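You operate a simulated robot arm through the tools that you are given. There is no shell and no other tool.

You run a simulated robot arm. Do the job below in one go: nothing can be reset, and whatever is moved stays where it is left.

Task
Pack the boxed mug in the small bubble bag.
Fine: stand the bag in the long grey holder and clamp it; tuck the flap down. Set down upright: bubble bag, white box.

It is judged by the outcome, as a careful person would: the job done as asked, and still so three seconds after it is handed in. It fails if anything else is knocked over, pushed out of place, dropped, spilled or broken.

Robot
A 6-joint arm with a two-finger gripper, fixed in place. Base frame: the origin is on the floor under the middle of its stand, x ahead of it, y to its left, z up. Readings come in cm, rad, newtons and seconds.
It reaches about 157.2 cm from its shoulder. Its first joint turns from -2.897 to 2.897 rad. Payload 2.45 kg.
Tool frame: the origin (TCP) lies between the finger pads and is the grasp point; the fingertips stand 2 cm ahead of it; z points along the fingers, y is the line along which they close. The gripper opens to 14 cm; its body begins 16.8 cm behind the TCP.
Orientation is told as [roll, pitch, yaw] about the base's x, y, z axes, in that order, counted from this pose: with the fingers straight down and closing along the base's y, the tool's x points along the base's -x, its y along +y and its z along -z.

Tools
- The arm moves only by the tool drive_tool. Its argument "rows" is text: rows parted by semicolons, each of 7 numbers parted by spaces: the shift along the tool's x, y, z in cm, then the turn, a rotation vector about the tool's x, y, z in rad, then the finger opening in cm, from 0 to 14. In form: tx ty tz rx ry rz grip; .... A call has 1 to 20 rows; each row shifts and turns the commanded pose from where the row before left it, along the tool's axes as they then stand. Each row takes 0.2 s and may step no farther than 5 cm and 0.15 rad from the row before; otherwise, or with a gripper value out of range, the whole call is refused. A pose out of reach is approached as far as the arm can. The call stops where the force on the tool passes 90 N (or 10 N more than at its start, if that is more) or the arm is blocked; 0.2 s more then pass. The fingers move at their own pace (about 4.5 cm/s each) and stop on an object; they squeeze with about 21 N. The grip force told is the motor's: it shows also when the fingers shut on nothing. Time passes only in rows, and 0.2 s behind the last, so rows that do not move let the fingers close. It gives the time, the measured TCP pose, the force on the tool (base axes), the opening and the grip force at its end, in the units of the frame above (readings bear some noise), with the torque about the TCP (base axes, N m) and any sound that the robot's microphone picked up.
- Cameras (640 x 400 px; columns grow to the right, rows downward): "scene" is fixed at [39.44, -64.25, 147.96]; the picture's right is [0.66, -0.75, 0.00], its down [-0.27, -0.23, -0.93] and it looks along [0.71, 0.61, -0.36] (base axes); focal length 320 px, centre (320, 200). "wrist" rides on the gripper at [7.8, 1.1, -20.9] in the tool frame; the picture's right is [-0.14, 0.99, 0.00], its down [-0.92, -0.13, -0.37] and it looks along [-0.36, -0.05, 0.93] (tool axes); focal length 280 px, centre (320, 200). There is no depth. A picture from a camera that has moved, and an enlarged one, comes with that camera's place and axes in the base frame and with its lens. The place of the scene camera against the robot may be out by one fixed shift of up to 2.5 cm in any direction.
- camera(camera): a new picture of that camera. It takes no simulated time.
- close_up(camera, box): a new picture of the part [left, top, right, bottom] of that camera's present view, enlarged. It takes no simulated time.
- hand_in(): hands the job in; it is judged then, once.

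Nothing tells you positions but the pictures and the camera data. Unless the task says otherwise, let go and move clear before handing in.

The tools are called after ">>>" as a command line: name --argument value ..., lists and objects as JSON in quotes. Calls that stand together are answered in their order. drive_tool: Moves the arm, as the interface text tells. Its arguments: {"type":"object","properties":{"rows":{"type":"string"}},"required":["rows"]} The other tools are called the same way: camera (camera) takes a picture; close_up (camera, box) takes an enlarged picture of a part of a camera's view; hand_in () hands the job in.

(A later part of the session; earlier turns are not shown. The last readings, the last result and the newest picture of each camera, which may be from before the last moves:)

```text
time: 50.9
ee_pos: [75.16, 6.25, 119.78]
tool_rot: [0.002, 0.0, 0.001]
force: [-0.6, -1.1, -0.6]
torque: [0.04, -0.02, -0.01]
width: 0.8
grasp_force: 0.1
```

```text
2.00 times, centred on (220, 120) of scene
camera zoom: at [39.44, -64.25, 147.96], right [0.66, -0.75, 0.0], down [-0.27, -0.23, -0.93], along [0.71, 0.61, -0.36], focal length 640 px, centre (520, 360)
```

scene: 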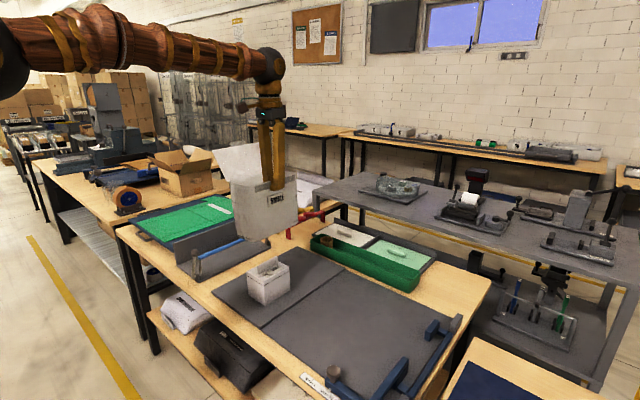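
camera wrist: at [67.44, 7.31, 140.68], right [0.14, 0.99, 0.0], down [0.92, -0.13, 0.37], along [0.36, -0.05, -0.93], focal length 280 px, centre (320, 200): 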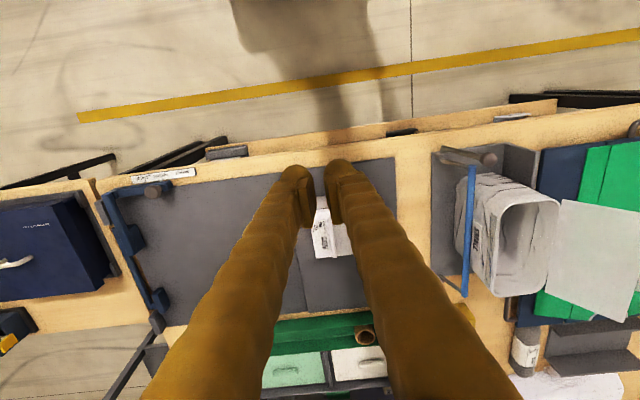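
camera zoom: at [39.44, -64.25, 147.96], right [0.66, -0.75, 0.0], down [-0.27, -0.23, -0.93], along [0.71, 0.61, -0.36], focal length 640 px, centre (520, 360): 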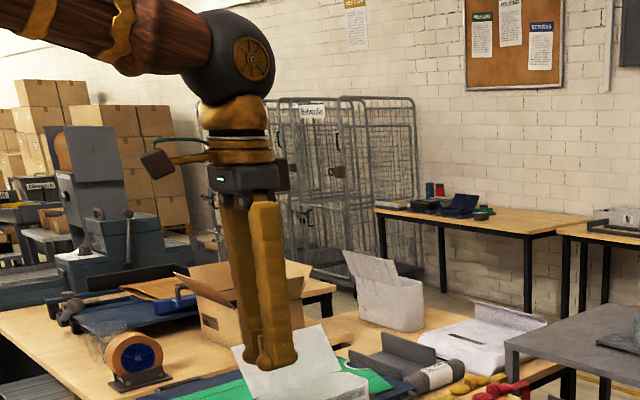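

Closed on a thin tab, the fingers are about ±3.4–3.9 cm wide, which fits inside the bag. I'll now hover over the box's tab at (96.1, 6.1) and verify.

>>> drive_tool --rows "-5 0 0 0 0 0 4;-5 -0.17 0 0 0 0 4;-5 0 0 0 0 0 4;-5 0 0 0 0 0 4;-0.94 0 0 0 0 0 4;0 0 5 0 0 0 4;0 0 5 0 0 0 4;0 0 5 0 0 0 4;0 0 4.5 0 0 0 4;0 0 0 0 0 0 4"

>>> camera --camera "wrist"

>>> close_up --camera "wrist" --box '[230, 110, 410, 260]'

>>> close_up --camera "scene" --box '[200, 190, 340, 320]'

```text
time: 53.1
ee_pos: [96.23, 6.15, 100.26]
tool_rot: [0.002, 0.0, -0.001]
force: [-0.1, 0.6, 0.1]
torque: [0.04, 0.01, -0.03]
width: 3.99
grasp_force: 0.1
```

```text
taken
camera wrist: at [88.41, 7.2, 121.06], right [0.14, 0.99, 0.0], down [0.92, -0.13, 0.37], along [0.36, -0.05, -0.93], focal length 280 px, centre (320, 200)
```

wrist: 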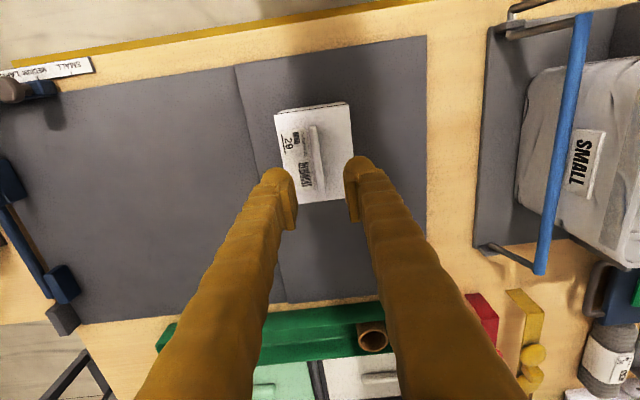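

```text
2.67 times, centred on (320, 185) of wrist
camera zoom: at [88.41, 7.2, 121.06], right [0.14, 0.99, 0.0], down [0.92, -0.13, 0.37], along [0.36, -0.05, -0.93], focal length 748 px, centre (320, 240)
```

zoom: 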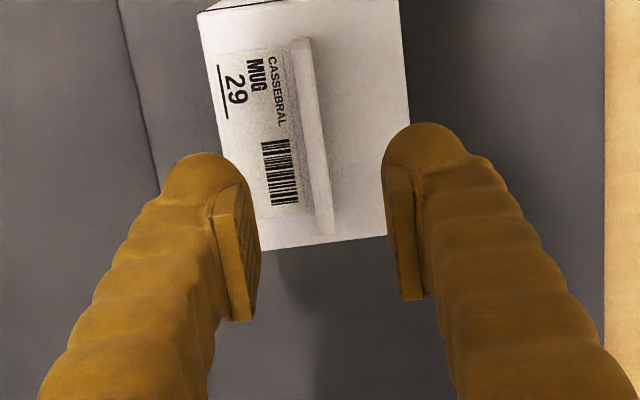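

```text
3.08 times, centred on (270, 255) of scene
camera zoom: at [39.44, -64.25, 147.96], right [0.66, -0.75, 0.0], down [-0.27, -0.23, -0.93], along [0.71, 0.61, -0.36], focal length 985 px, centre (474, 31)
```

zoom: 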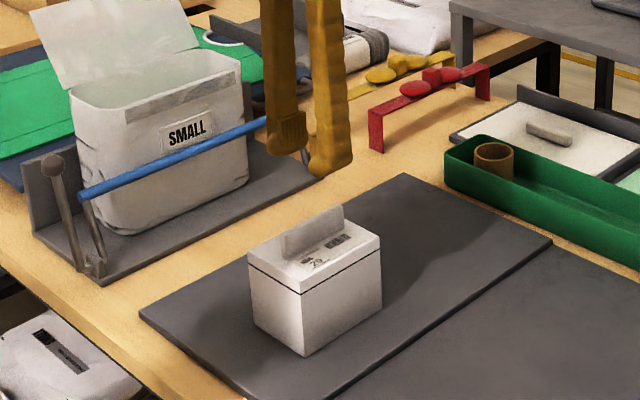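

The tab is centred at y≈6.0, x≈95.9. I'll nudge 0.12 cm, lower so the fingertips stay just above the lid, and close on the tab.

>>> drive_tool --rows "0 -0.12 3 0 0 0 4;0 0 3 0 0 0 4;0 0 2 0 0 0 4;0 0 1.1 0 0 0 4;0 0 0 0 0 0 4"

>>> close_up --camera "scene" --box '[220, 220, 320, 320]'

>>> close_up --camera "wrist" --box '[230, 110, 410, 260]'

```text
time: 54.3
ee_pos: [96.49, 6.01, 91.05]
tool_rot: [0.003, 0.001, 0.0]
force: [0.1, 0.6, 0.4]
torque: [-0.03, -0.01, 0.01]
width: 3.98
grasp_force: 0.1
```

```text
4.00 times, centred on (270, 270) of scene
camera zoom: at [39.44, -64.25, 147.96], right [0.66, -0.75, 0.0], down [-0.27, -0.23, -0.93], along [0.71, 0.61, -0.36], focal length 1280 px, centre (520, -80)
```

zoom: 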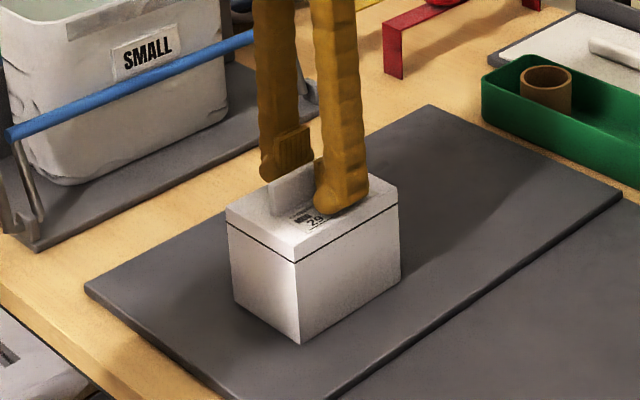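

```text
2.67 times, centred on (320, 185) of wrist
camera zoom: at [88.42, 7.04, 111.93], right [0.14, 0.99, 0.0], down [0.92, -0.13, 0.37], along [0.36, -0.05, -0.93], focal length 748 px, centre (320, 240)
```

zoom: 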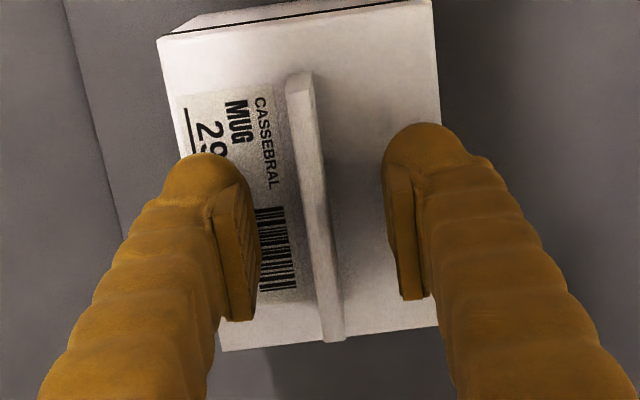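

The tab stands between the pads. Closing on it and lifting slightly to test.

>>> drive_tool --rows "0 0 0 0 0 0 2;0 0 0 0 0 0 1;0 0 0 0 0 0 0;0 0 0 0 0 0 0;0 0 0 0 0 0 0"

>>> drive_tool --rows "0 0 -0.5 0 0 0 0;0 0 -1 0 0 0 0;0 0 -1.5 0 0 0 0;0 0 0 0 0 0 0"

>>> close_up --camera "scene" --box '[220, 220, 320, 320]'

>>> close_up --camera "wrist" --box '[230, 110, 410, 260]'

```text
time: 55.5
ee_pos: [96.42, 6.11, 90.94]
tool_rot: [0.001, 0.002, -0.001]
force: [0.0, -0.9, -0.5]
torque: [0.0, -0.03, 0.0]
width: 0.71
grasp_force: 21.2
```

```text
time: 56.5
ee_pos: [96.14, 5.99, 94.05]
tool_rot: [0.002, 0.0, 0.002]
force: [0.3, -0.4, -4.0]
torque: [-0.02, 0.02, -0.03]
width: 0.72
grasp_force: 21.4
```

```text
4.00 times, centred on (270, 270) of scene
camera zoom: at [39.44, -64.25, 147.96], right [0.66, -0.75, 0.0], down [-0.27, -0.23, -0.93], along [0.71, 0.61, -0.36], focal length 1280 px, centre (520, -80)
```

zoom: 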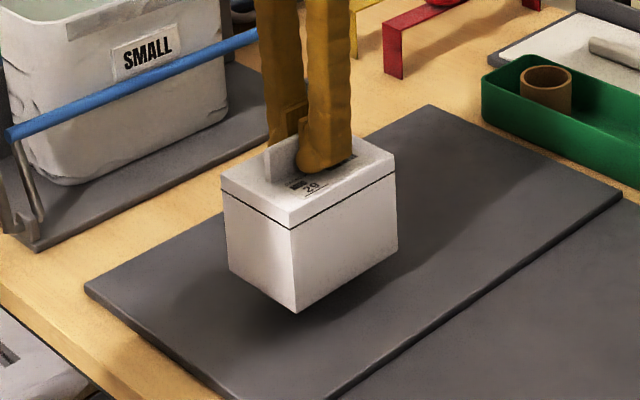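

```text
2.67 times, centred on (320, 185) of wrist
camera zoom: at [88.3, 7.08, 115.01], right [0.14, 0.99, 0.0], down [0.92, -0.13, 0.37], along [0.36, -0.05, -0.93], focal length 748 px, centre (320, 240)
```

zoom: 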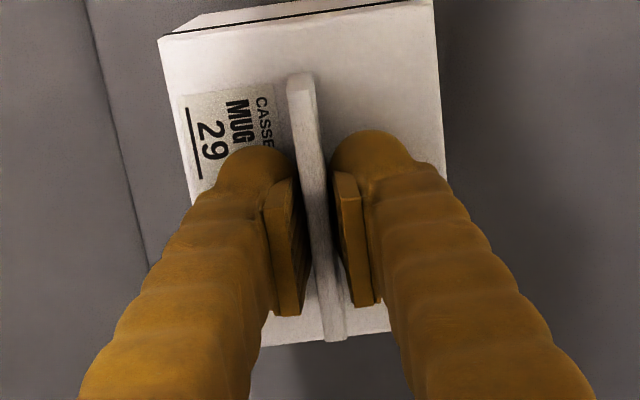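

The box lifts level, weighing about 0.4 kg. I'll raise it clear and carry it above the bag's mouth.

>>> drive_tool --rows "0 0 -2 0 0 0 0;0 0 -3 0 0 0 0;0 0 -3 0 0 0 0;0 0 -3 0 0 0 0;0 0 -3 0 0 0 0;0 0 -3 0 0 0 0;0 0 -2 0 0 0 0;0 0 0 0 0 0 0"

>>> drive_tool --rows "0 1.5 0 0 0 0 0;-0.5 2.5 0 0 0 0 0;-0.5 3 0 0 0 0 0;-0.5 3 0 0 0 0 0;-0.5 3 0 0 0 0 0;-0.5 3 0 0 0 0 0;-0.5 3 0 0 0 0 0;-0.5 3 0 0 0 0 0;-0.36 3 0 0 0 0 0;0 3 0 0 0 0 0;0 2.5 0 0 0 0 0;0 1.5 0 0 0 0 0;0 0 0 0 0 0 0;0 0 0 0 0 0 0"

>>> camera --camera "wrist"

>>> close_up --camera "scene" --box '[150, 120, 310, 290]'

```text
time: 58.3
ee_pos: [96.27, 5.98, 113.08]
tool_rot: [0.002, 0.0, -0.002]
force: [-0.3, -1.2, -3.9]
torque: [-0.02, 0.01, -0.04]
width: 0.72
grasp_force: 21.2
```

```text
time: 61.3
ee_pos: [100.19, 38.04, 113.14]
tool_rot: [0.001, 0.001, 0.0]
force: [0.4, -0.5, -3.0]
torque: [0.01, 0.0, 0.0]
width: 0.73
grasp_force: 20.7
```

```text
taken
camera wrist: at [92.27, 39.11, 134.02], right [0.14, 0.99, 0.0], down [0.92, -0.13, 0.37], along [0.36, -0.05, -0.93], focal length 280 px, centre (320, 200)
```

wrist: 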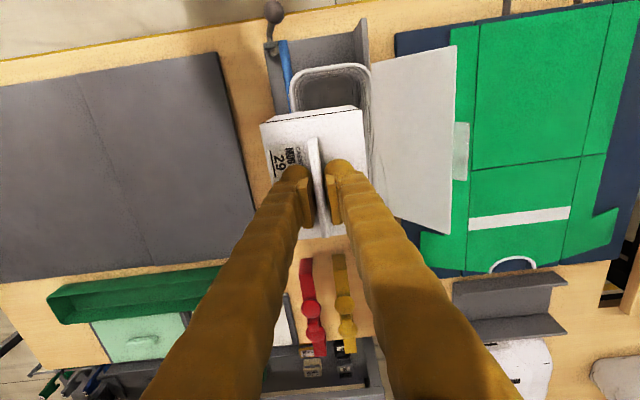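

```text
2.35 times, centred on (230, 205) of scene
camera zoom: at [39.44, -64.25, 147.96], right [0.66, -0.75, 0.0], down [-0.27, -0.23, -0.93], along [0.71, 0.61, -0.36], focal length 753 px, centre (532, 188)
```

zoom: 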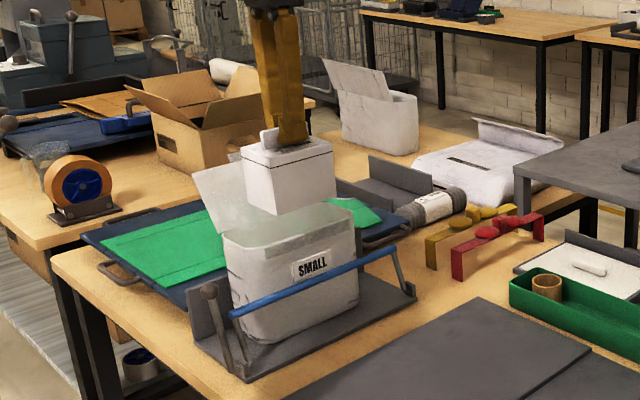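

I'll zoom in to measure the bag mouth relative to the box from here.

>>> close_up --camera "wrist" --box '[240, 20, 460, 160]'

>>> close_up --camera "wrist" --box '[240, 90, 400, 250]'

```text
2.86 times, centred on (350, 90) of wrist
camera zoom: at [92.27, 39.11, 134.02], right [0.14, 0.99, 0.0], down [0.92, -0.13, 0.37], along [0.36, -0.05, -0.93], focal length 801 px, centre (234, 514)
```

zoom: 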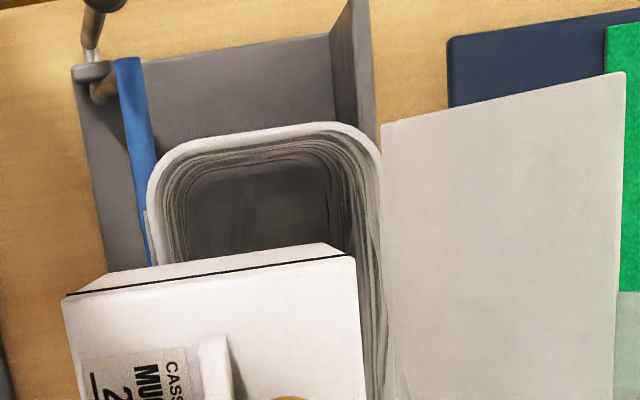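

```text
2.50 times, centred on (320, 170) of wrist
camera zoom: at [92.27, 39.11, 134.02], right [0.14, 0.99, 0.0], down [0.92, -0.13, 0.37], along [0.36, -0.05, -0.93], focal length 701 px, centre (320, 275)
```

zoom: 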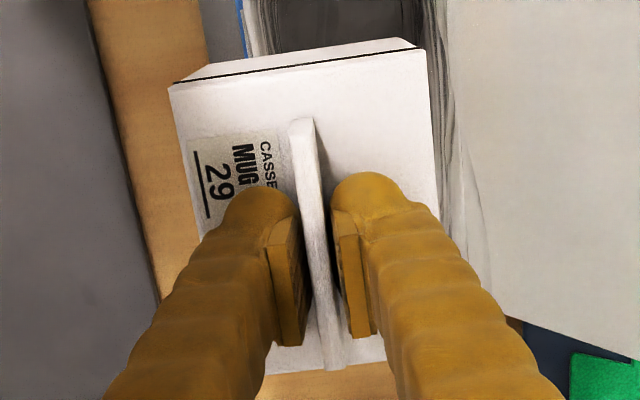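

The bag's mouth interior is about y 36.2–44.85 and the box about 8.5 cm wide, so it's a close fit. I'll centre at y≈40.5 and lower until the box's bottom is just above the rim to compare edges directly.

>>> drive_tool --rows "0 1.2 0 0 0 0 0;0 1.23 0 0 0 0 0;0 0 1.5 0 0 0 0;0 0 1.5 0 0 0 0;0 0 0.8 0 0 0 0;0 0 0 0 0 0 0;0 0 0 0 0 0 0"

>>> close_up --camera "wrist" --box '[250, 40, 410, 150]'

>>> close_up --camera "scene" --box '[190, 160, 280, 270]'

```text
time: 62.9
ee_pos: [99.93, 40.55, 109.28]
tool_rot: [0.001, 0.001, 0.0]
force: [0.4, 0.8, -3.0]
torque: [-0.02, 0.01, -0.01]
width: 0.72
grasp_force: 21.0
```

```text
3.64 times, centred on (330, 95) of wrist
camera zoom: at [92.16, 41.57, 130.18], right [0.14, 0.99, 0.0], down [0.92, -0.13, 0.37], along [0.36, -0.05, -0.93], focal length 1020 px, centre (284, 582)
```

zoom: 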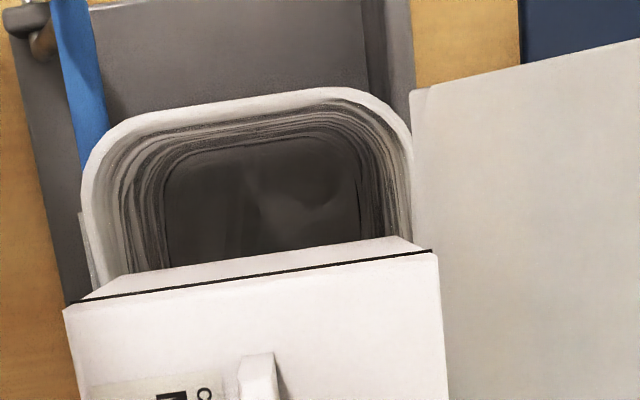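

```text
3.64 times, centred on (235, 215) of scene
camera zoom: at [39.44, -64.25, 147.96], right [0.66, -0.75, 0.0], down [-0.27, -0.23, -0.93], along [0.71, 0.61, -0.36], focal length 1164 px, centre (629, 146)
```

zoom: 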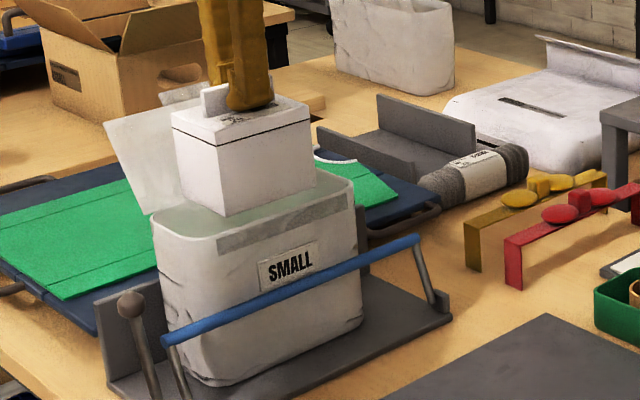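

>>> close_up --camera "wrist" --box '[262, 90, 302, 125]'

>>> close_up --camera "wrist" --box '[335, 75, 375, 110]'

```text
11.43 times, centred on (282, 108) of wrist
camera zoom: at [92.16, 41.57, 130.18], right [0.14, 0.99, 0.0], down [0.92, -0.13, 0.37], along [0.36, -0.05, -0.93], focal length 3204 px, centre (754, 1257)
```

zoom: 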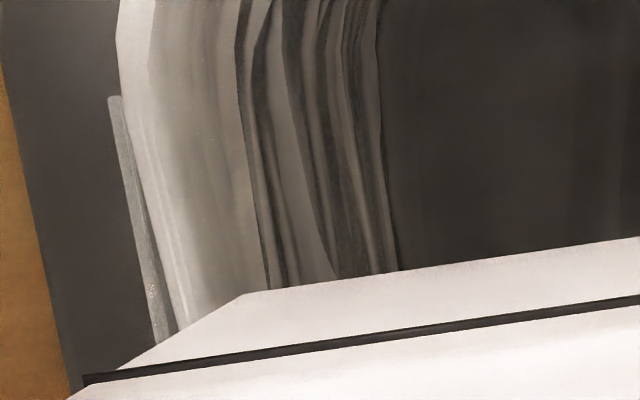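

```text
11.43 times, centred on (355, 92) of wrist
camera zoom: at [92.16, 41.57, 130.18], right [0.14, 0.99, 0.0], down [0.92, -0.13, 0.37], along [0.36, -0.05, -0.93], focal length 3204 px, centre (-80, 1429)
```

zoom: 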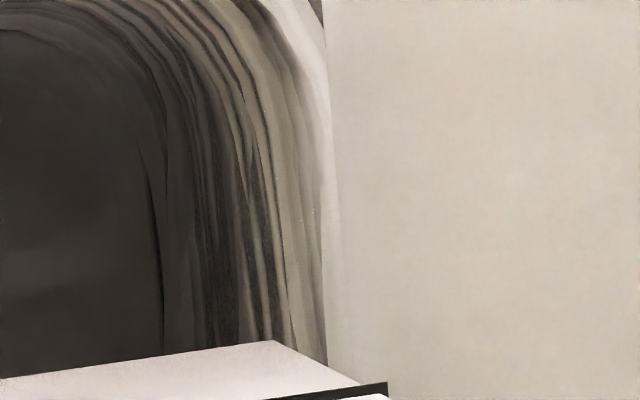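

The box clears the mouth by only a couple of millimetres a side and is 1 mm too far toward +y. I'll correct and lower in small steps, watching for contact.

>>> drive_tool --rows "0 -0.09 0.4 0 0 0 0;0 0 0.4 0 0 0 0;0 0 0.4 0 0 0 0;0 0 0 0 0 0 0"

>>> close_up --camera "wrist" --box '[262, 90, 302, 125]'

>>> close_up --camera "wrist" --box '[335, 75, 375, 110]'

>>> close_up --camera "scene" --box '[190, 160, 280, 270]'

```text
time: 63.9
ee_pos: [100.12, 40.46, 107.95]
tool_rot: [0.002, 0.0, -0.001]
force: [-0.1, -1.1, -2.8]
torque: [0.01, -0.04, 0.02]
width: 0.71
grasp_force: 20.6
```

```text
11.43 times, centred on (282, 108) of wrist
camera zoom: at [92.22, 41.43, 128.92], right [0.14, 0.99, 0.0], down [0.92, -0.13, 0.37], along [0.36, -0.05, -0.93], focal length 3204 px, centre (754, 1257)
```

zoom: 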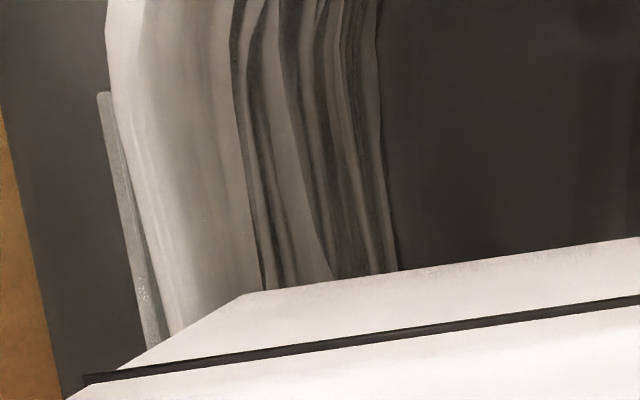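

```text
11.43 times, centred on (355, 92) of wrist
camera zoom: at [92.22, 41.43, 128.92], right [0.14, 0.99, 0.0], down [0.92, -0.13, 0.37], along [0.36, -0.05, -0.93], focal length 3204 px, centre (-80, 1429)
```

zoom: 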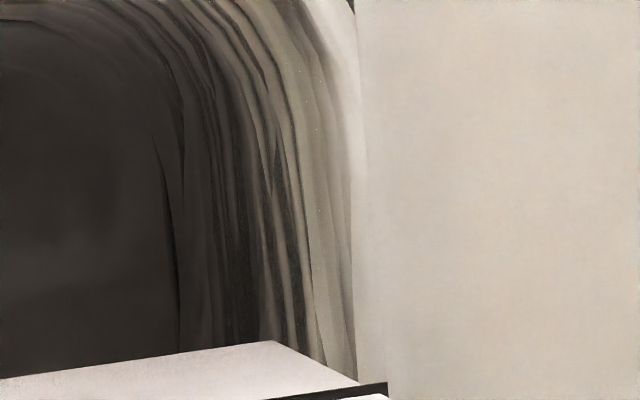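

```text
3.64 times, centred on (235, 215) of scene
camera zoom: at [39.44, -64.25, 147.96], right [0.66, -0.75, 0.0], down [-0.27, -0.23, -0.93], along [0.71, 0.61, -0.36], focal length 1164 px, centre (629, 146)
```

zoom: 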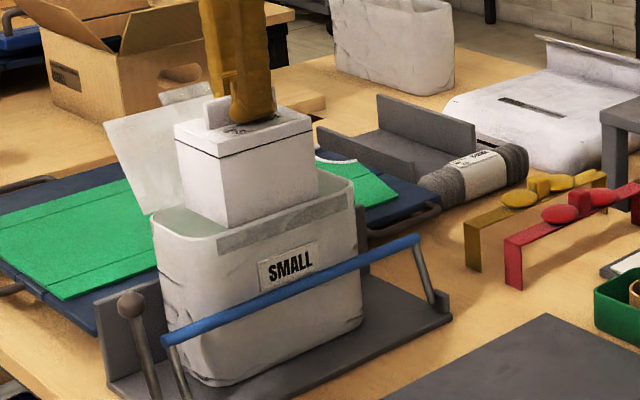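

The box's bottom is at rim level without contact, and the gaps are balanced. I'll lower it further in small steps.

>>> drive_tool --rows "0 0 0.4 0 0 0 0;0 0 0.4 0 0 0 0;0 0 0.4 0 0 0 0;0 0 0 0 0 0 0"

>>> close_up --camera "scene" --box '[190, 160, 280, 270]'

>>> close_up --camera "wrist" --box '[250, 50, 410, 150]'

```text
time: 64.9
ee_pos: [100.15, 40.27, 106.76]
tool_rot: [0.001, 0.001, 0.0]
force: [0.0, -0.4, -3.8]
torque: [0.02, -0.02, 0.0]
width: 0.7
grasp_force: 20.2
```

```text
3.64 times, centred on (235, 215) of scene
camera zoom: at [39.44, -64.25, 147.96], right [0.66, -0.75, 0.0], down [-0.27, -0.23, -0.93], along [0.71, 0.61, -0.36], focal length 1164 px, centre (629, 146)
```

zoom: 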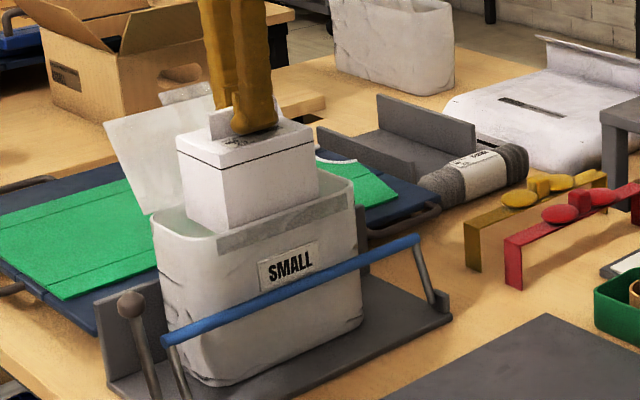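

```text
4.00 times, centred on (330, 100) of wrist
camera zoom: at [92.22, 41.35, 127.72], right [0.14, 0.99, 0.0], down [0.92, -0.13, 0.37], along [0.36, -0.05, -0.93], focal length 1122 px, centre (280, 600)
```

zoom: 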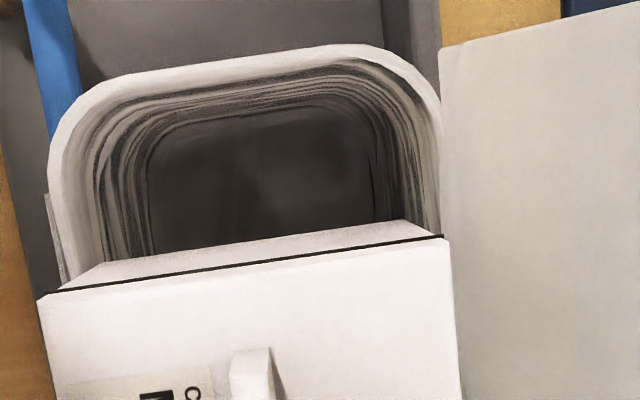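

The box is entering the bag freely. I'll continue lowering in stages.

>>> drive_tool --rows "0 0 0.7 0 0 0 0;0 0 0.7 0 0 0 0;0 0 0.7 0 0 0 0;0 0 0.7 0 0 0 0;0 0 0 0 0 0 0"

>>> close_up --camera "scene" --box '[190, 160, 280, 270]'

>>> close_up --camera "wrist" --box '[240, 50, 420, 180]'

```text
time: 66.1
ee_pos: [100.05, 40.49, 104.1]
tool_rot: [0.002, -0.001, 0.001]
force: [-0.6, 0.4, -2.6]
torque: [-0.03, 0.01, -0.01]
width: 0.73
grasp_force: 21.1
```

```text
3.64 times, centred on (235, 215) of scene
camera zoom: at [39.44, -64.25, 147.96], right [0.66, -0.75, 0.0], down [-0.27, -0.23, -0.93], along [0.71, 0.61, -0.36], focal length 1164 px, centre (629, 146)
```

zoom: 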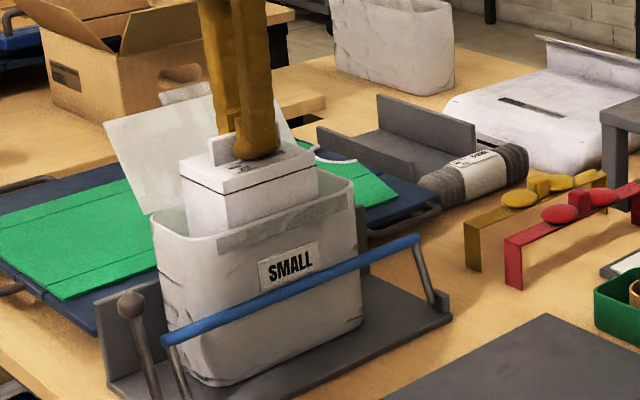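

```text
3.08 times, centred on (330, 115) of wrist
camera zoom: at [92.23, 41.46, 124.91], right [0.14, 0.99, 0.0], down [0.92, -0.13, 0.37], along [0.36, -0.05, -0.93], focal length 863 px, centre (289, 462)
```

zoom: 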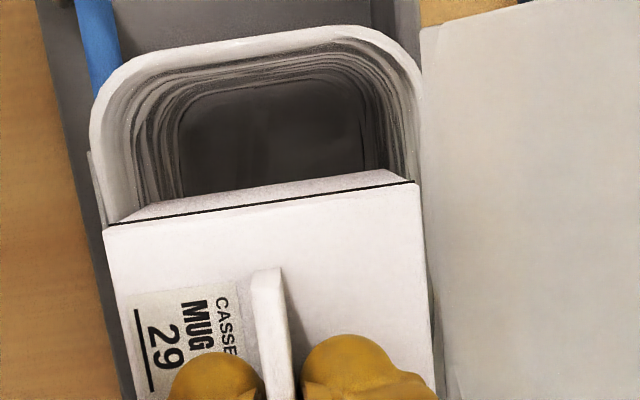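

>>> drive_tool --rows "0 0 0.7 0 0 0 0;0 0 0.7 0 0 0 0;0 0 0.7 0 0 0 0;0 0 0.7 0 0 0 0;0 0 0 0 0 0 0"

>>> close_up --camera "wrist" --box '[240, 50, 420, 180]'

```text
time: 67.3
ee_pos: [100.16, 40.45, 101.26]
tool_rot: [0.0, 0.0, 0.001]
force: [-0.1, -0.2, -2.6]
torque: [0.03, -0.02, 0.02]
width: 0.7
grasp_force: 21.0
```

```text
3.08 times, centred on (330, 115) of wrist
camera zoom: at [92.25, 41.41, 122.16], right [0.14, 0.99, 0.0], down [0.92, -0.13, 0.37], along [0.36, -0.05, -0.93], focal length 863 px, centre (289, 462)
```

zoom: 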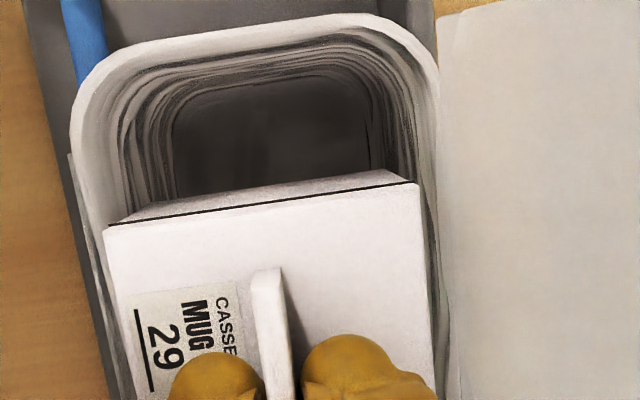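

The box is more than halfway in without resistance. Continuing down.

>>> drive_tool --rows "0 0 0.7 0 0 0 0;0 0 0.7 0 0 0 0;0 0 0.7 0 0 0 0;0 0 0.7 0 0 0 0;0 0 0 0 0 0 0"

>>> close_up --camera "wrist" --box '[230, 50, 430, 220]'

>>> close_up --camera "scene" --box '[190, 160, 280, 270]'

```text
time: 68.5
ee_pos: [100.12, 40.44, 98.29]
tool_rot: [0.002, 0.001, -0.001]
force: [-0.4, 0.6, -4.1]
torque: [0.02, 0.0, -0.01]
width: 0.71
grasp_force: 20.6
```

```text
2.35 times, centred on (330, 135) of wrist
camera zoom: at [92.25, 41.38, 119.34], right [0.14, 0.99, 0.0], down [0.92, -0.13, 0.37], along [0.36, -0.05, -0.93], focal length 660 px, centre (296, 353)
```

zoom: 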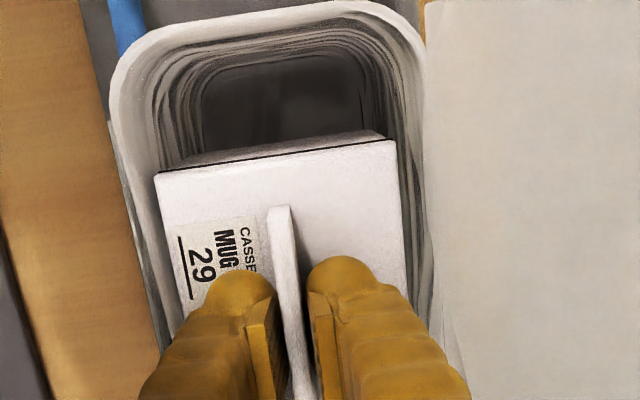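

```text
3.64 times, centred on (235, 215) of scene
camera zoom: at [39.44, -64.25, 147.96], right [0.66, -0.75, 0.0], down [-0.27, -0.23, -0.93], along [0.71, 0.61, -0.36], focal length 1164 px, centre (629, 146)
```

zoom: 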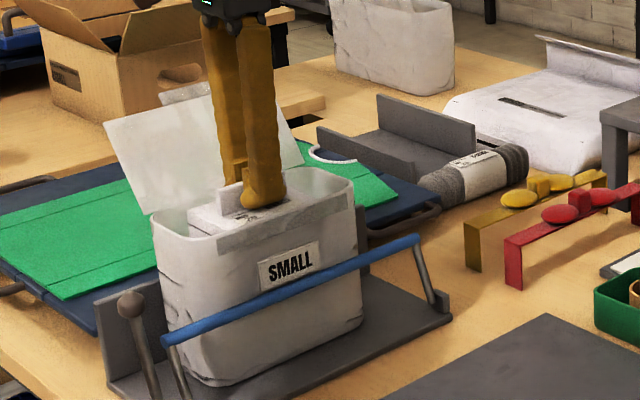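

>>> drive_tool --rows "0 0 0.7 0 0 0 0;0 0 0.7 0 0 0 0;0 0 0.7 0 0 0 0;0 0 0.6 0 0 0 0;0 0 0 0 0 0 0"

>>> close_up --camera "wrist" --box '[230, 50, 430, 220]'

>>> close_up --camera "scene" --box '[190, 160, 280, 270]'

```text
time: 69.7
ee_pos: [100.23, 40.27, 95.78]
tool_rot: [0.003, 0.001, -0.001]
force: [-0.4, 0.1, -3.4]
torque: [-0.01, -0.01, 0.04]
width: 0.7
grasp_force: 20.9
```

```text
2.35 times, centred on (330, 135) of wrist
camera zoom: at [92.24, 41.39, 116.65], right [0.14, 0.99, 0.0], down [0.92, -0.13, 0.37], along [0.36, -0.05, -0.93], focal length 660 px, centre (296, 353)
```

zoom: 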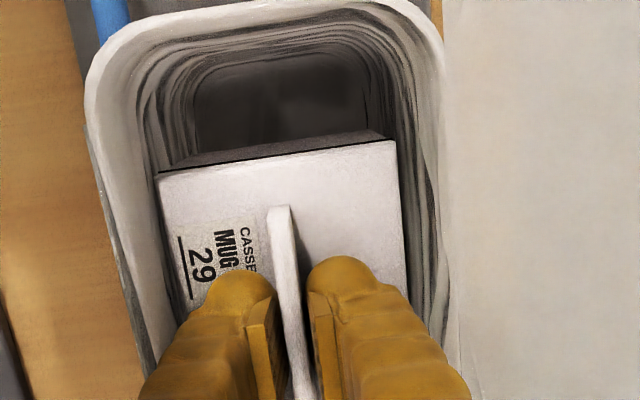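

```text
3.64 times, centred on (235, 215) of scene
camera zoom: at [39.44, -64.25, 147.96], right [0.66, -0.75, 0.0], down [-0.27, -0.23, -0.93], along [0.71, 0.61, -0.36], focal length 1164 px, centre (629, 146)
```

zoom: 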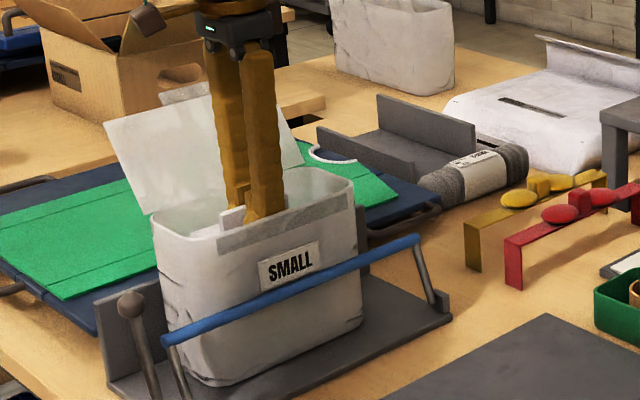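

No contact yet; about 3 cm remain to the bag floor. Lowering gently until the box touches down.

>>> drive_tool --rows "0 0 0.7 0 0 0 0;0 0 0.7 0 0 0 0;0 0 0.6 0 0 0 0;0 0 0.4 0 0 0 0;0 0 0 0 0 0 0"

>>> drive_tool --rows "0 0 0.2 0 0 0 0;0 0 0.2 0 0 0 0;0 0 0 0 0 0 0"

>>> close_up --camera "wrist" --box '[230, 50, 430, 220]'

```text
time: 70.9
ee_pos: [100.19, 40.6, 93.42]
tool_rot: [0.002, -0.002, 0.001]
force: [-0.1, -0.9, -2.9]
torque: [0.01, 0.0, 0.02]
width: 0.7
grasp_force: 21.2
```

```text
time: 71.7
ee_pos: [100.17, 40.34, 92.91]
tool_rot: [0.003, 0.001, 0.0]
force: [0.4, 0.3, -3.2]
torque: [-0.01, -0.01, -0.02]
width: 0.7
grasp_force: 20.8
```

```text
2.35 times, centred on (330, 135) of wrist
camera zoom: at [92.23, 41.4, 113.88], right [0.14, 0.99, 0.0], down [0.92, -0.13, 0.37], along [0.36, -0.05, -0.93], focal length 660 px, centre (296, 353)
```

zoom: 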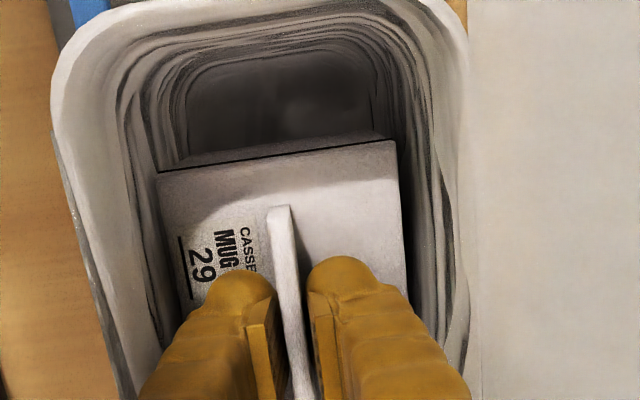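

>>> drive_tool --rows "0 0 0.2 0 0 0 0;0 0 0 0 0 0 0"

>>> drive_tool --rows "0 0 0.2 0 0 0 0;0 0 0 0 0 0 0"

>>> drive_tool --rows "0 0 0.2 0 0 0 0;0 0 0 0 0 0 0"

```text
time: 72.3
ee_pos: [100.22, 40.38, 92.75]
tool_rot: [0.001, 0.001, 0.001]
force: [0.9, 0.3, -3.5]
torque: [-0.01, -0.01, -0.03]
width: 0.7
grasp_force: 20.8
```

```text
time: 72.9
ee_pos: [100.19, 40.46, 92.66]
tool_rot: [0.002, -0.001, 0.0]
force: [0.7, 1.1, -2.4]
torque: [-0.01, 0.03, 0.02]
width: 0.71
grasp_force: 21.2
```

```text
time: 73.5
ee_pos: [100.1, 40.4, 92.45]
tool_rot: [0.002, -0.001, -0.001]
force: [0.3, 0.1, -2.8]
torque: [-0.03, -0.01, 0.01]
width: 0.72
grasp_force: 21.1
```

Still hanging free at z≈92.4; I'll continue in 2 mm steps.

>>> drive_tool --rows "0 0 0.2 0 0 0 0;0 0 0 0 0 0 0"

>>> drive_tool --rows "0 0 0.2 0 0 0 0;0 0 0 0 0 0 0"

>>> drive_tool --rows "0 0 0.2 0 0 0 0;0 0 0 0 0 0 0"

```text
time: 74.1
ee_pos: [100.21, 40.43, 92.11]
tool_rot: [0.001, -0.001, 0.0]
force: [-0.3, -0.4, -3.4]
torque: [0.0, -0.04, 0.0]
width: 0.72
grasp_force: 21.3
```

```text
time: 74.7
ee_pos: [100.05, 40.36, 91.94]
tool_rot: [0.001, 0.0, 0.0]
force: [0.1, 0.4, -2.5]
torque: [0.02, -0.01, 0.0]
width: 0.7
grasp_force: 21.2
```

```text
time: 75.3
ee_pos: [100.04, 40.3, 91.76]
tool_rot: [0.002, 0.001, -0.001]
force: [1.1, -0.2, -4.1]
torque: [0.01, 0.02, -0.01]
width: 0.71
grasp_force: 21.1
```

>>> drive_tool --rows "0 0 0.2 0 0 0 0;0 0 0 0 0 0 0"

>>> drive_tool --rows "0 0 0.2 0 0 0 0;0 0 0 0 0 0 0"

>>> close_up --camera "wrist" --box '[230, 30, 430, 220]'

>>> close_up --camera "scene" --box '[190, 160, 280, 270]'

```text
time: 75.9
ee_pos: [100.15, 40.35, 91.5]
tool_rot: [0.002, -0.001, 0.001]
force: [0.0, -0.3, -2.6]
torque: [0.01, -0.05, 0.02]
width: 0.72
grasp_force: 21.1
```

```text
time: 76.5
ee_pos: [100.18, 40.3, 91.35]
tool_rot: [0.003, -0.001, 0.0]
force: [0.6, 1.5, 0.3]
torque: [0.0, 0.09, -0.05]
width: 0.72
grasp_force: 21.2
```

```text
2.11 times, centred on (330, 125) of wrist
camera zoom: at [92.25, 41.41, 112.28], right [0.14, 0.99, 0.0], down [0.92, -0.13, 0.37], along [0.36, -0.05, -0.93], focal length 590 px, centre (299, 358)
```

zoom: 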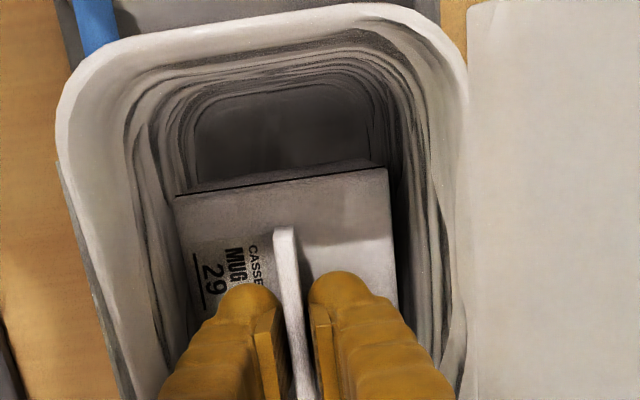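

```text
3.64 times, centred on (235, 215) of scene
camera zoom: at [39.44, -64.25, 147.96], right [0.66, -0.75, 0.0], down [-0.27, -0.23, -0.93], along [0.71, 0.61, -0.36], focal length 1164 px, centre (629, 146)
```

zoom: 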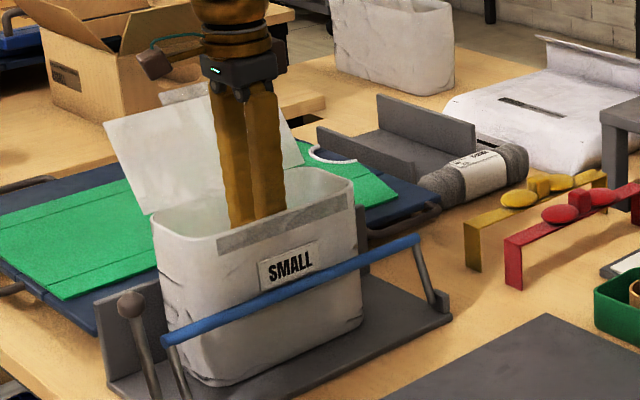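

The weight is now coming off the fingers (0.3 N instead of −3), so the box has reached the floor. One small step more to settle, then I'll open just enough.

>>> drive_tool --rows "0 0 0.1 0 0 0 0;0 0 0 0 0 0 0"

>>> drive_tool --rows "0 0 0 0 0 0 1.0;0 0 0 0 0 0 1.3;0 0 0 0 0 0 1.6;0 0 0 0 0 0 1.6"

>>> close_up --camera "wrist" --box '[230, 50, 430, 220]'

>>> close_up --camera "scene" --box '[190, 160, 280, 270]'

```text
time: 77.1
ee_pos: [100.11, 40.36, 91.39]
tool_rot: [0.002, 0.0, 0.0]
force: [2.6, 2.1, 9.2]
torque: [0.01, 0.05, -0.03]
width: 0.73
grasp_force: 21.0
```

```text
time: 78.1
ee_pos: [100.09, 40.28, 91.28]
tool_rot: [0.002, -0.001, -0.002]
force: [-0.3, 0.7, 0.6]
torque: [-0.02, -0.02, -0.01]
width: 1.57
grasp_force: 0.1
```

```text
2.35 times, centred on (330, 135) of wrist
camera zoom: at [92.22, 41.39, 112.18], right [0.14, 0.99, 0.0], down [0.92, -0.13, 0.37], along [0.36, -0.05, -0.93], focal length 660 px, centre (296, 353)
```

zoom: 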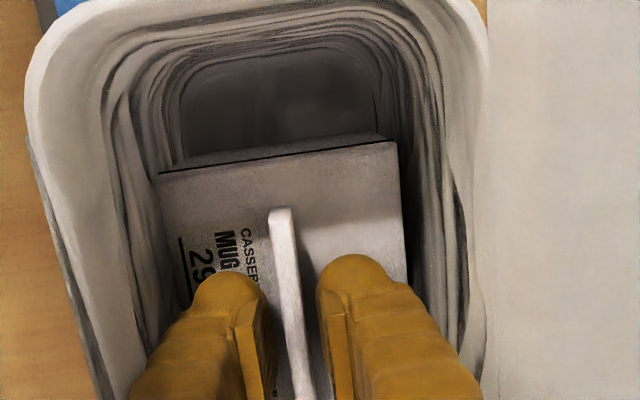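

```text
3.64 times, centred on (235, 215) of scene
camera zoom: at [39.44, -64.25, 147.96], right [0.66, -0.75, 0.0], down [-0.27, -0.23, -0.93], along [0.71, 0.61, -0.36], focal length 1164 px, centre (629, 146)
```

zoom: 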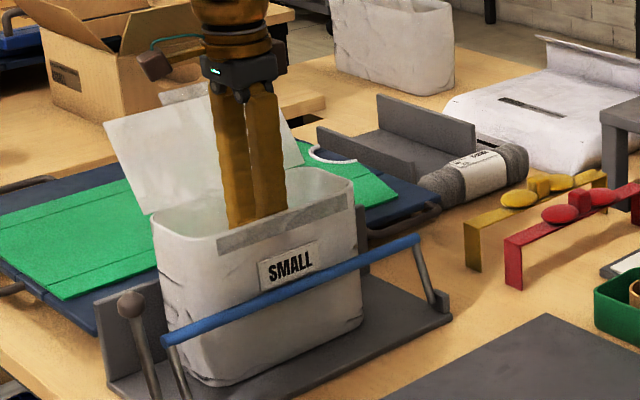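

The tab is free between the pads. I'll withdraw straight up slowly, watching that neither box nor bag follows.

>>> drive_tool --rows "0 0 -0.4 0 0 0 1.6;0 0 -0.8 0 0 0 1.6;0 0 -1.2 0 0 0 1.6;0 0 -1.5 0 0 0 1.6;0 0 0 0 0 0 1.6"

>>> close_up --camera "wrist" --box '[230, 50, 430, 220]'

>>> close_up --camera "scene" --box '[190, 160, 280, 270]'

```text
time: 79.3
ee_pos: [100.13, 40.36, 95.22]
tool_rot: [0.002, 0.0, -0.002]
force: [0.3, 0.4, 0.0]
torque: [-0.01, 0.0, 0.02]
width: 1.59
grasp_force: 0.2
```

```text
2.35 times, centred on (330, 135) of wrist
camera zoom: at [92.26, 41.31, 116.11], right [0.14, 0.99, 0.0], down [0.92, -0.13, 0.37], along [0.36, -0.05, -0.93], focal length 660 px, centre (296, 353)
```

zoom: 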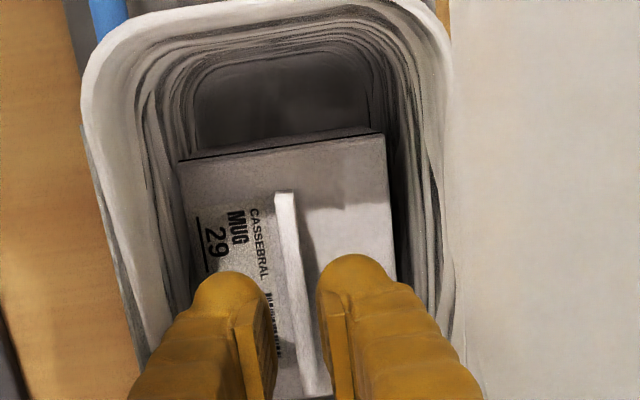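

```text
3.64 times, centred on (235, 215) of scene
camera zoom: at [39.44, -64.25, 147.96], right [0.66, -0.75, 0.0], down [-0.27, -0.23, -0.93], along [0.71, 0.61, -0.36], focal length 1164 px, centre (629, 146)
```

zoom: 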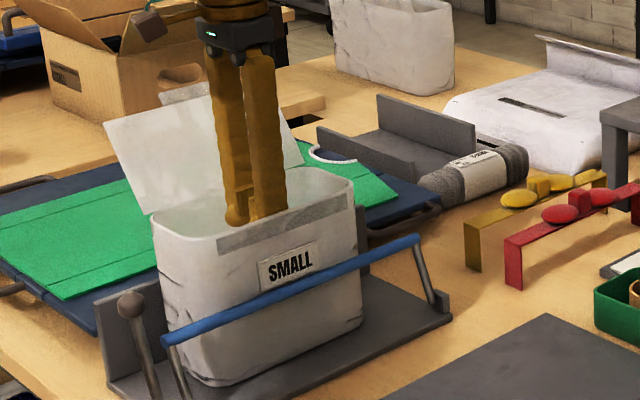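

The box stays seated while the fingers rise. I'll go fully clear and look at the whole scene.

>>> drive_tool --rows "0 0 -2 0 0 0 1.6;0 0 -3 0 0 0 1.6;0 0 -4 0 0 0 1.6;0 0 -5 0 0 0 1.6;0 0 -5 0 0 0 1.6;0 0 -5 0 0 0 1.6;0 0 -4 0 0 0 1.6;0 0 0 0 0 0 1.6"

>>> camera --camera "wrist"

>>> camera --camera "scene"

>>> close_up --camera "scene" --box '[180, 160, 300, 280]'

```text
time: 81.1
ee_pos: [100.02, 40.39, 122.77]
tool_rot: [0.0, 0.001, 0.001]
force: [-0.4, 0.0, -0.3]
torque: [0.0, 0.03, 0.03]
width: 1.61
grasp_force: 0.1
```

```text
taken
camera wrist: at [92.16, 41.39, 143.79], right [0.14, 0.99, 0.0], down [0.92, -0.13, 0.37], along [0.36, -0.05, -0.93], focal length 280 px, centre (320, 200)
```

wrist: 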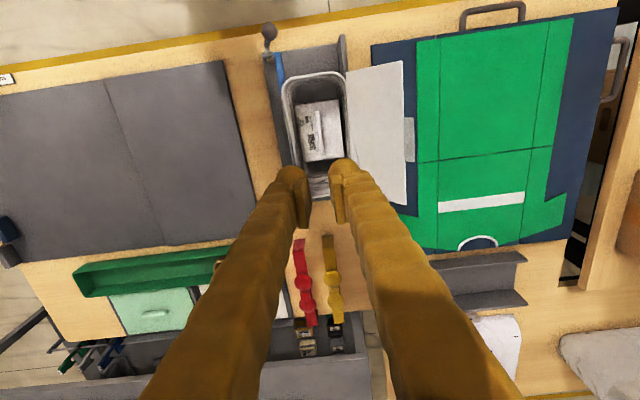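

```text
taken
```

scene: 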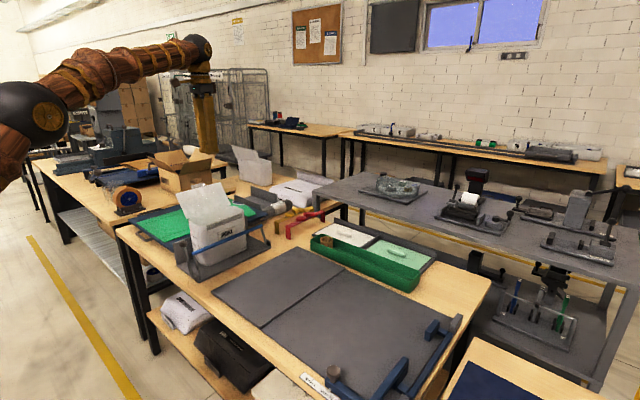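

```text
3.33 times, centred on (240, 220) of scene
camera zoom: at [39.44, -64.25, 147.96], right [0.66, -0.75, 0.0], down [-0.27, -0.23, -0.93], along [0.71, 0.61, -0.36], focal length 1067 px, centre (587, 133)
```

zoom: 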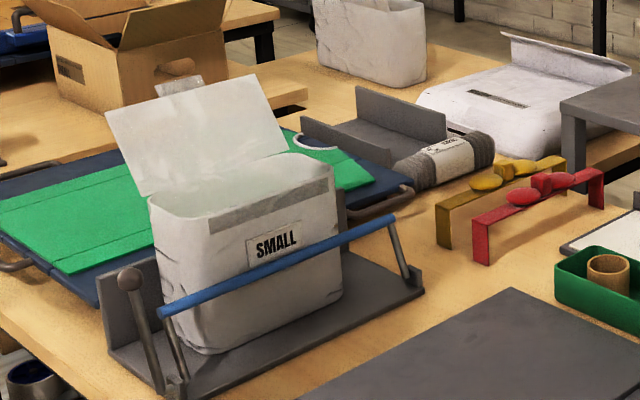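

The mug box sits upright at the bottom of the clamped bag. Next is the flap, which leans out to about y≈51, z≈107; I'll bring the closed fingers down behind it at y≈57.

>>> drive_tool --rows "0 4 0 0 0 0 0.5;0 4.5 0 0 0 0 0.2;0 4.5 0 0 0 0 0.2;0 4.1 0 0 0 0 0.2;0 0 4 0 0 0 0.2;0 0 4 0 0 0 0.2;0 0 4 0 0 0 0.2;0 0 4.2 0 0 0 0.2;0 0 0 0 0 0 0.2"

>>> camera --camera "wrist"

>>> close_up --camera "scene" --box '[150, 120, 300, 270]'

```text
time: 83.1
ee_pos: [96.98, 55.88, 105.5]
tool_rot: [0.002, 0.0, 0.0]
force: [-0.6, -0.5, 0.8]
torque: [0.01, 0.02, 0.01]
width: 0.02
grasp_force: 21.1
out of reach, approached as far as the arm can: row 2, 3, 4
```

```text
taken
camera wrist: at [88.99, 56.85, 126.26], right [0.14, 0.99, 0.0], down [0.92, -0.13, 0.37], along [0.36, -0.05, -0.93], focal length 280 px, centre (320, 200)
```

wrist: 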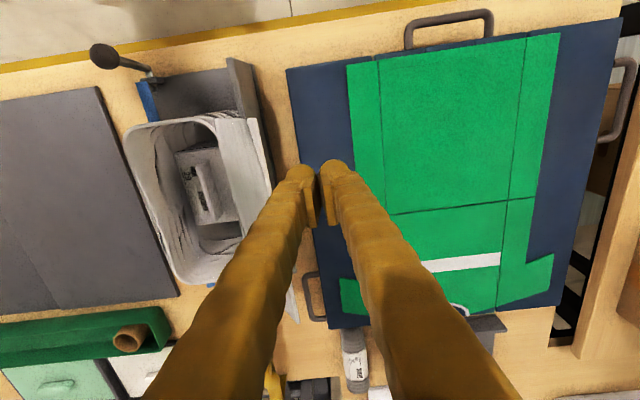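

```text
2.67 times, centred on (225, 195) of scene
camera zoom: at [39.44, -64.25, 147.96], right [0.66, -0.75, 0.0], down [-0.27, -0.23, -0.93], along [0.71, 0.61, -0.36], focal length 853 px, centre (573, 213)
```

zoom: 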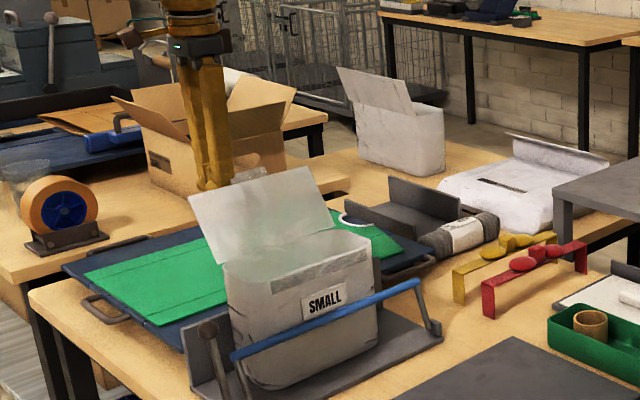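

>>> close_up --camera "wrist" --box '[110, 60, 330, 330]'

>>> close_up --camera "scene" --box '[190, 150, 300, 260]'

```text
1.48 times, centred on (220, 195) of wrist
camera zoom: at [88.99, 56.85, 126.26], right [0.14, 0.99, 0.0], down [0.92, -0.13, 0.37], along [0.36, -0.05, -0.93], focal length 415 px, centre (468, 207)
```

zoom: 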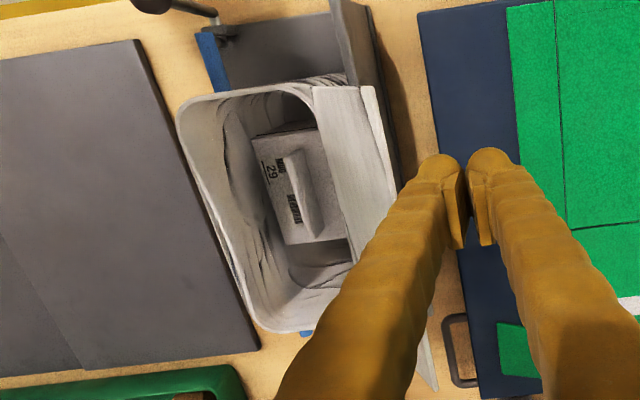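

```text
3.64 times, centred on (245, 205) of scene
camera zoom: at [39.44, -64.25, 147.96], right [0.66, -0.75, 0.0], down [-0.27, -0.23, -0.93], along [0.71, 0.61, -0.36], focal length 1164 px, centre (593, 182)
```

zoom: 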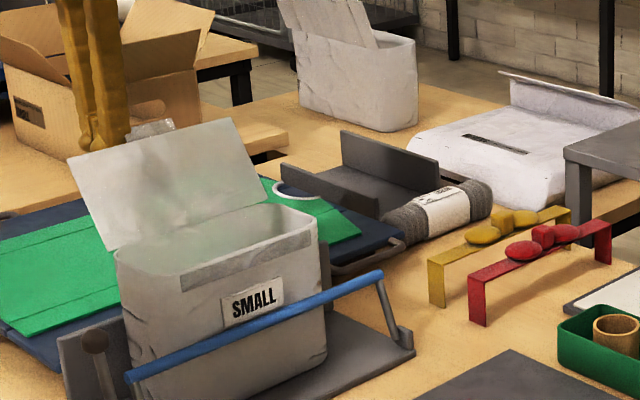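

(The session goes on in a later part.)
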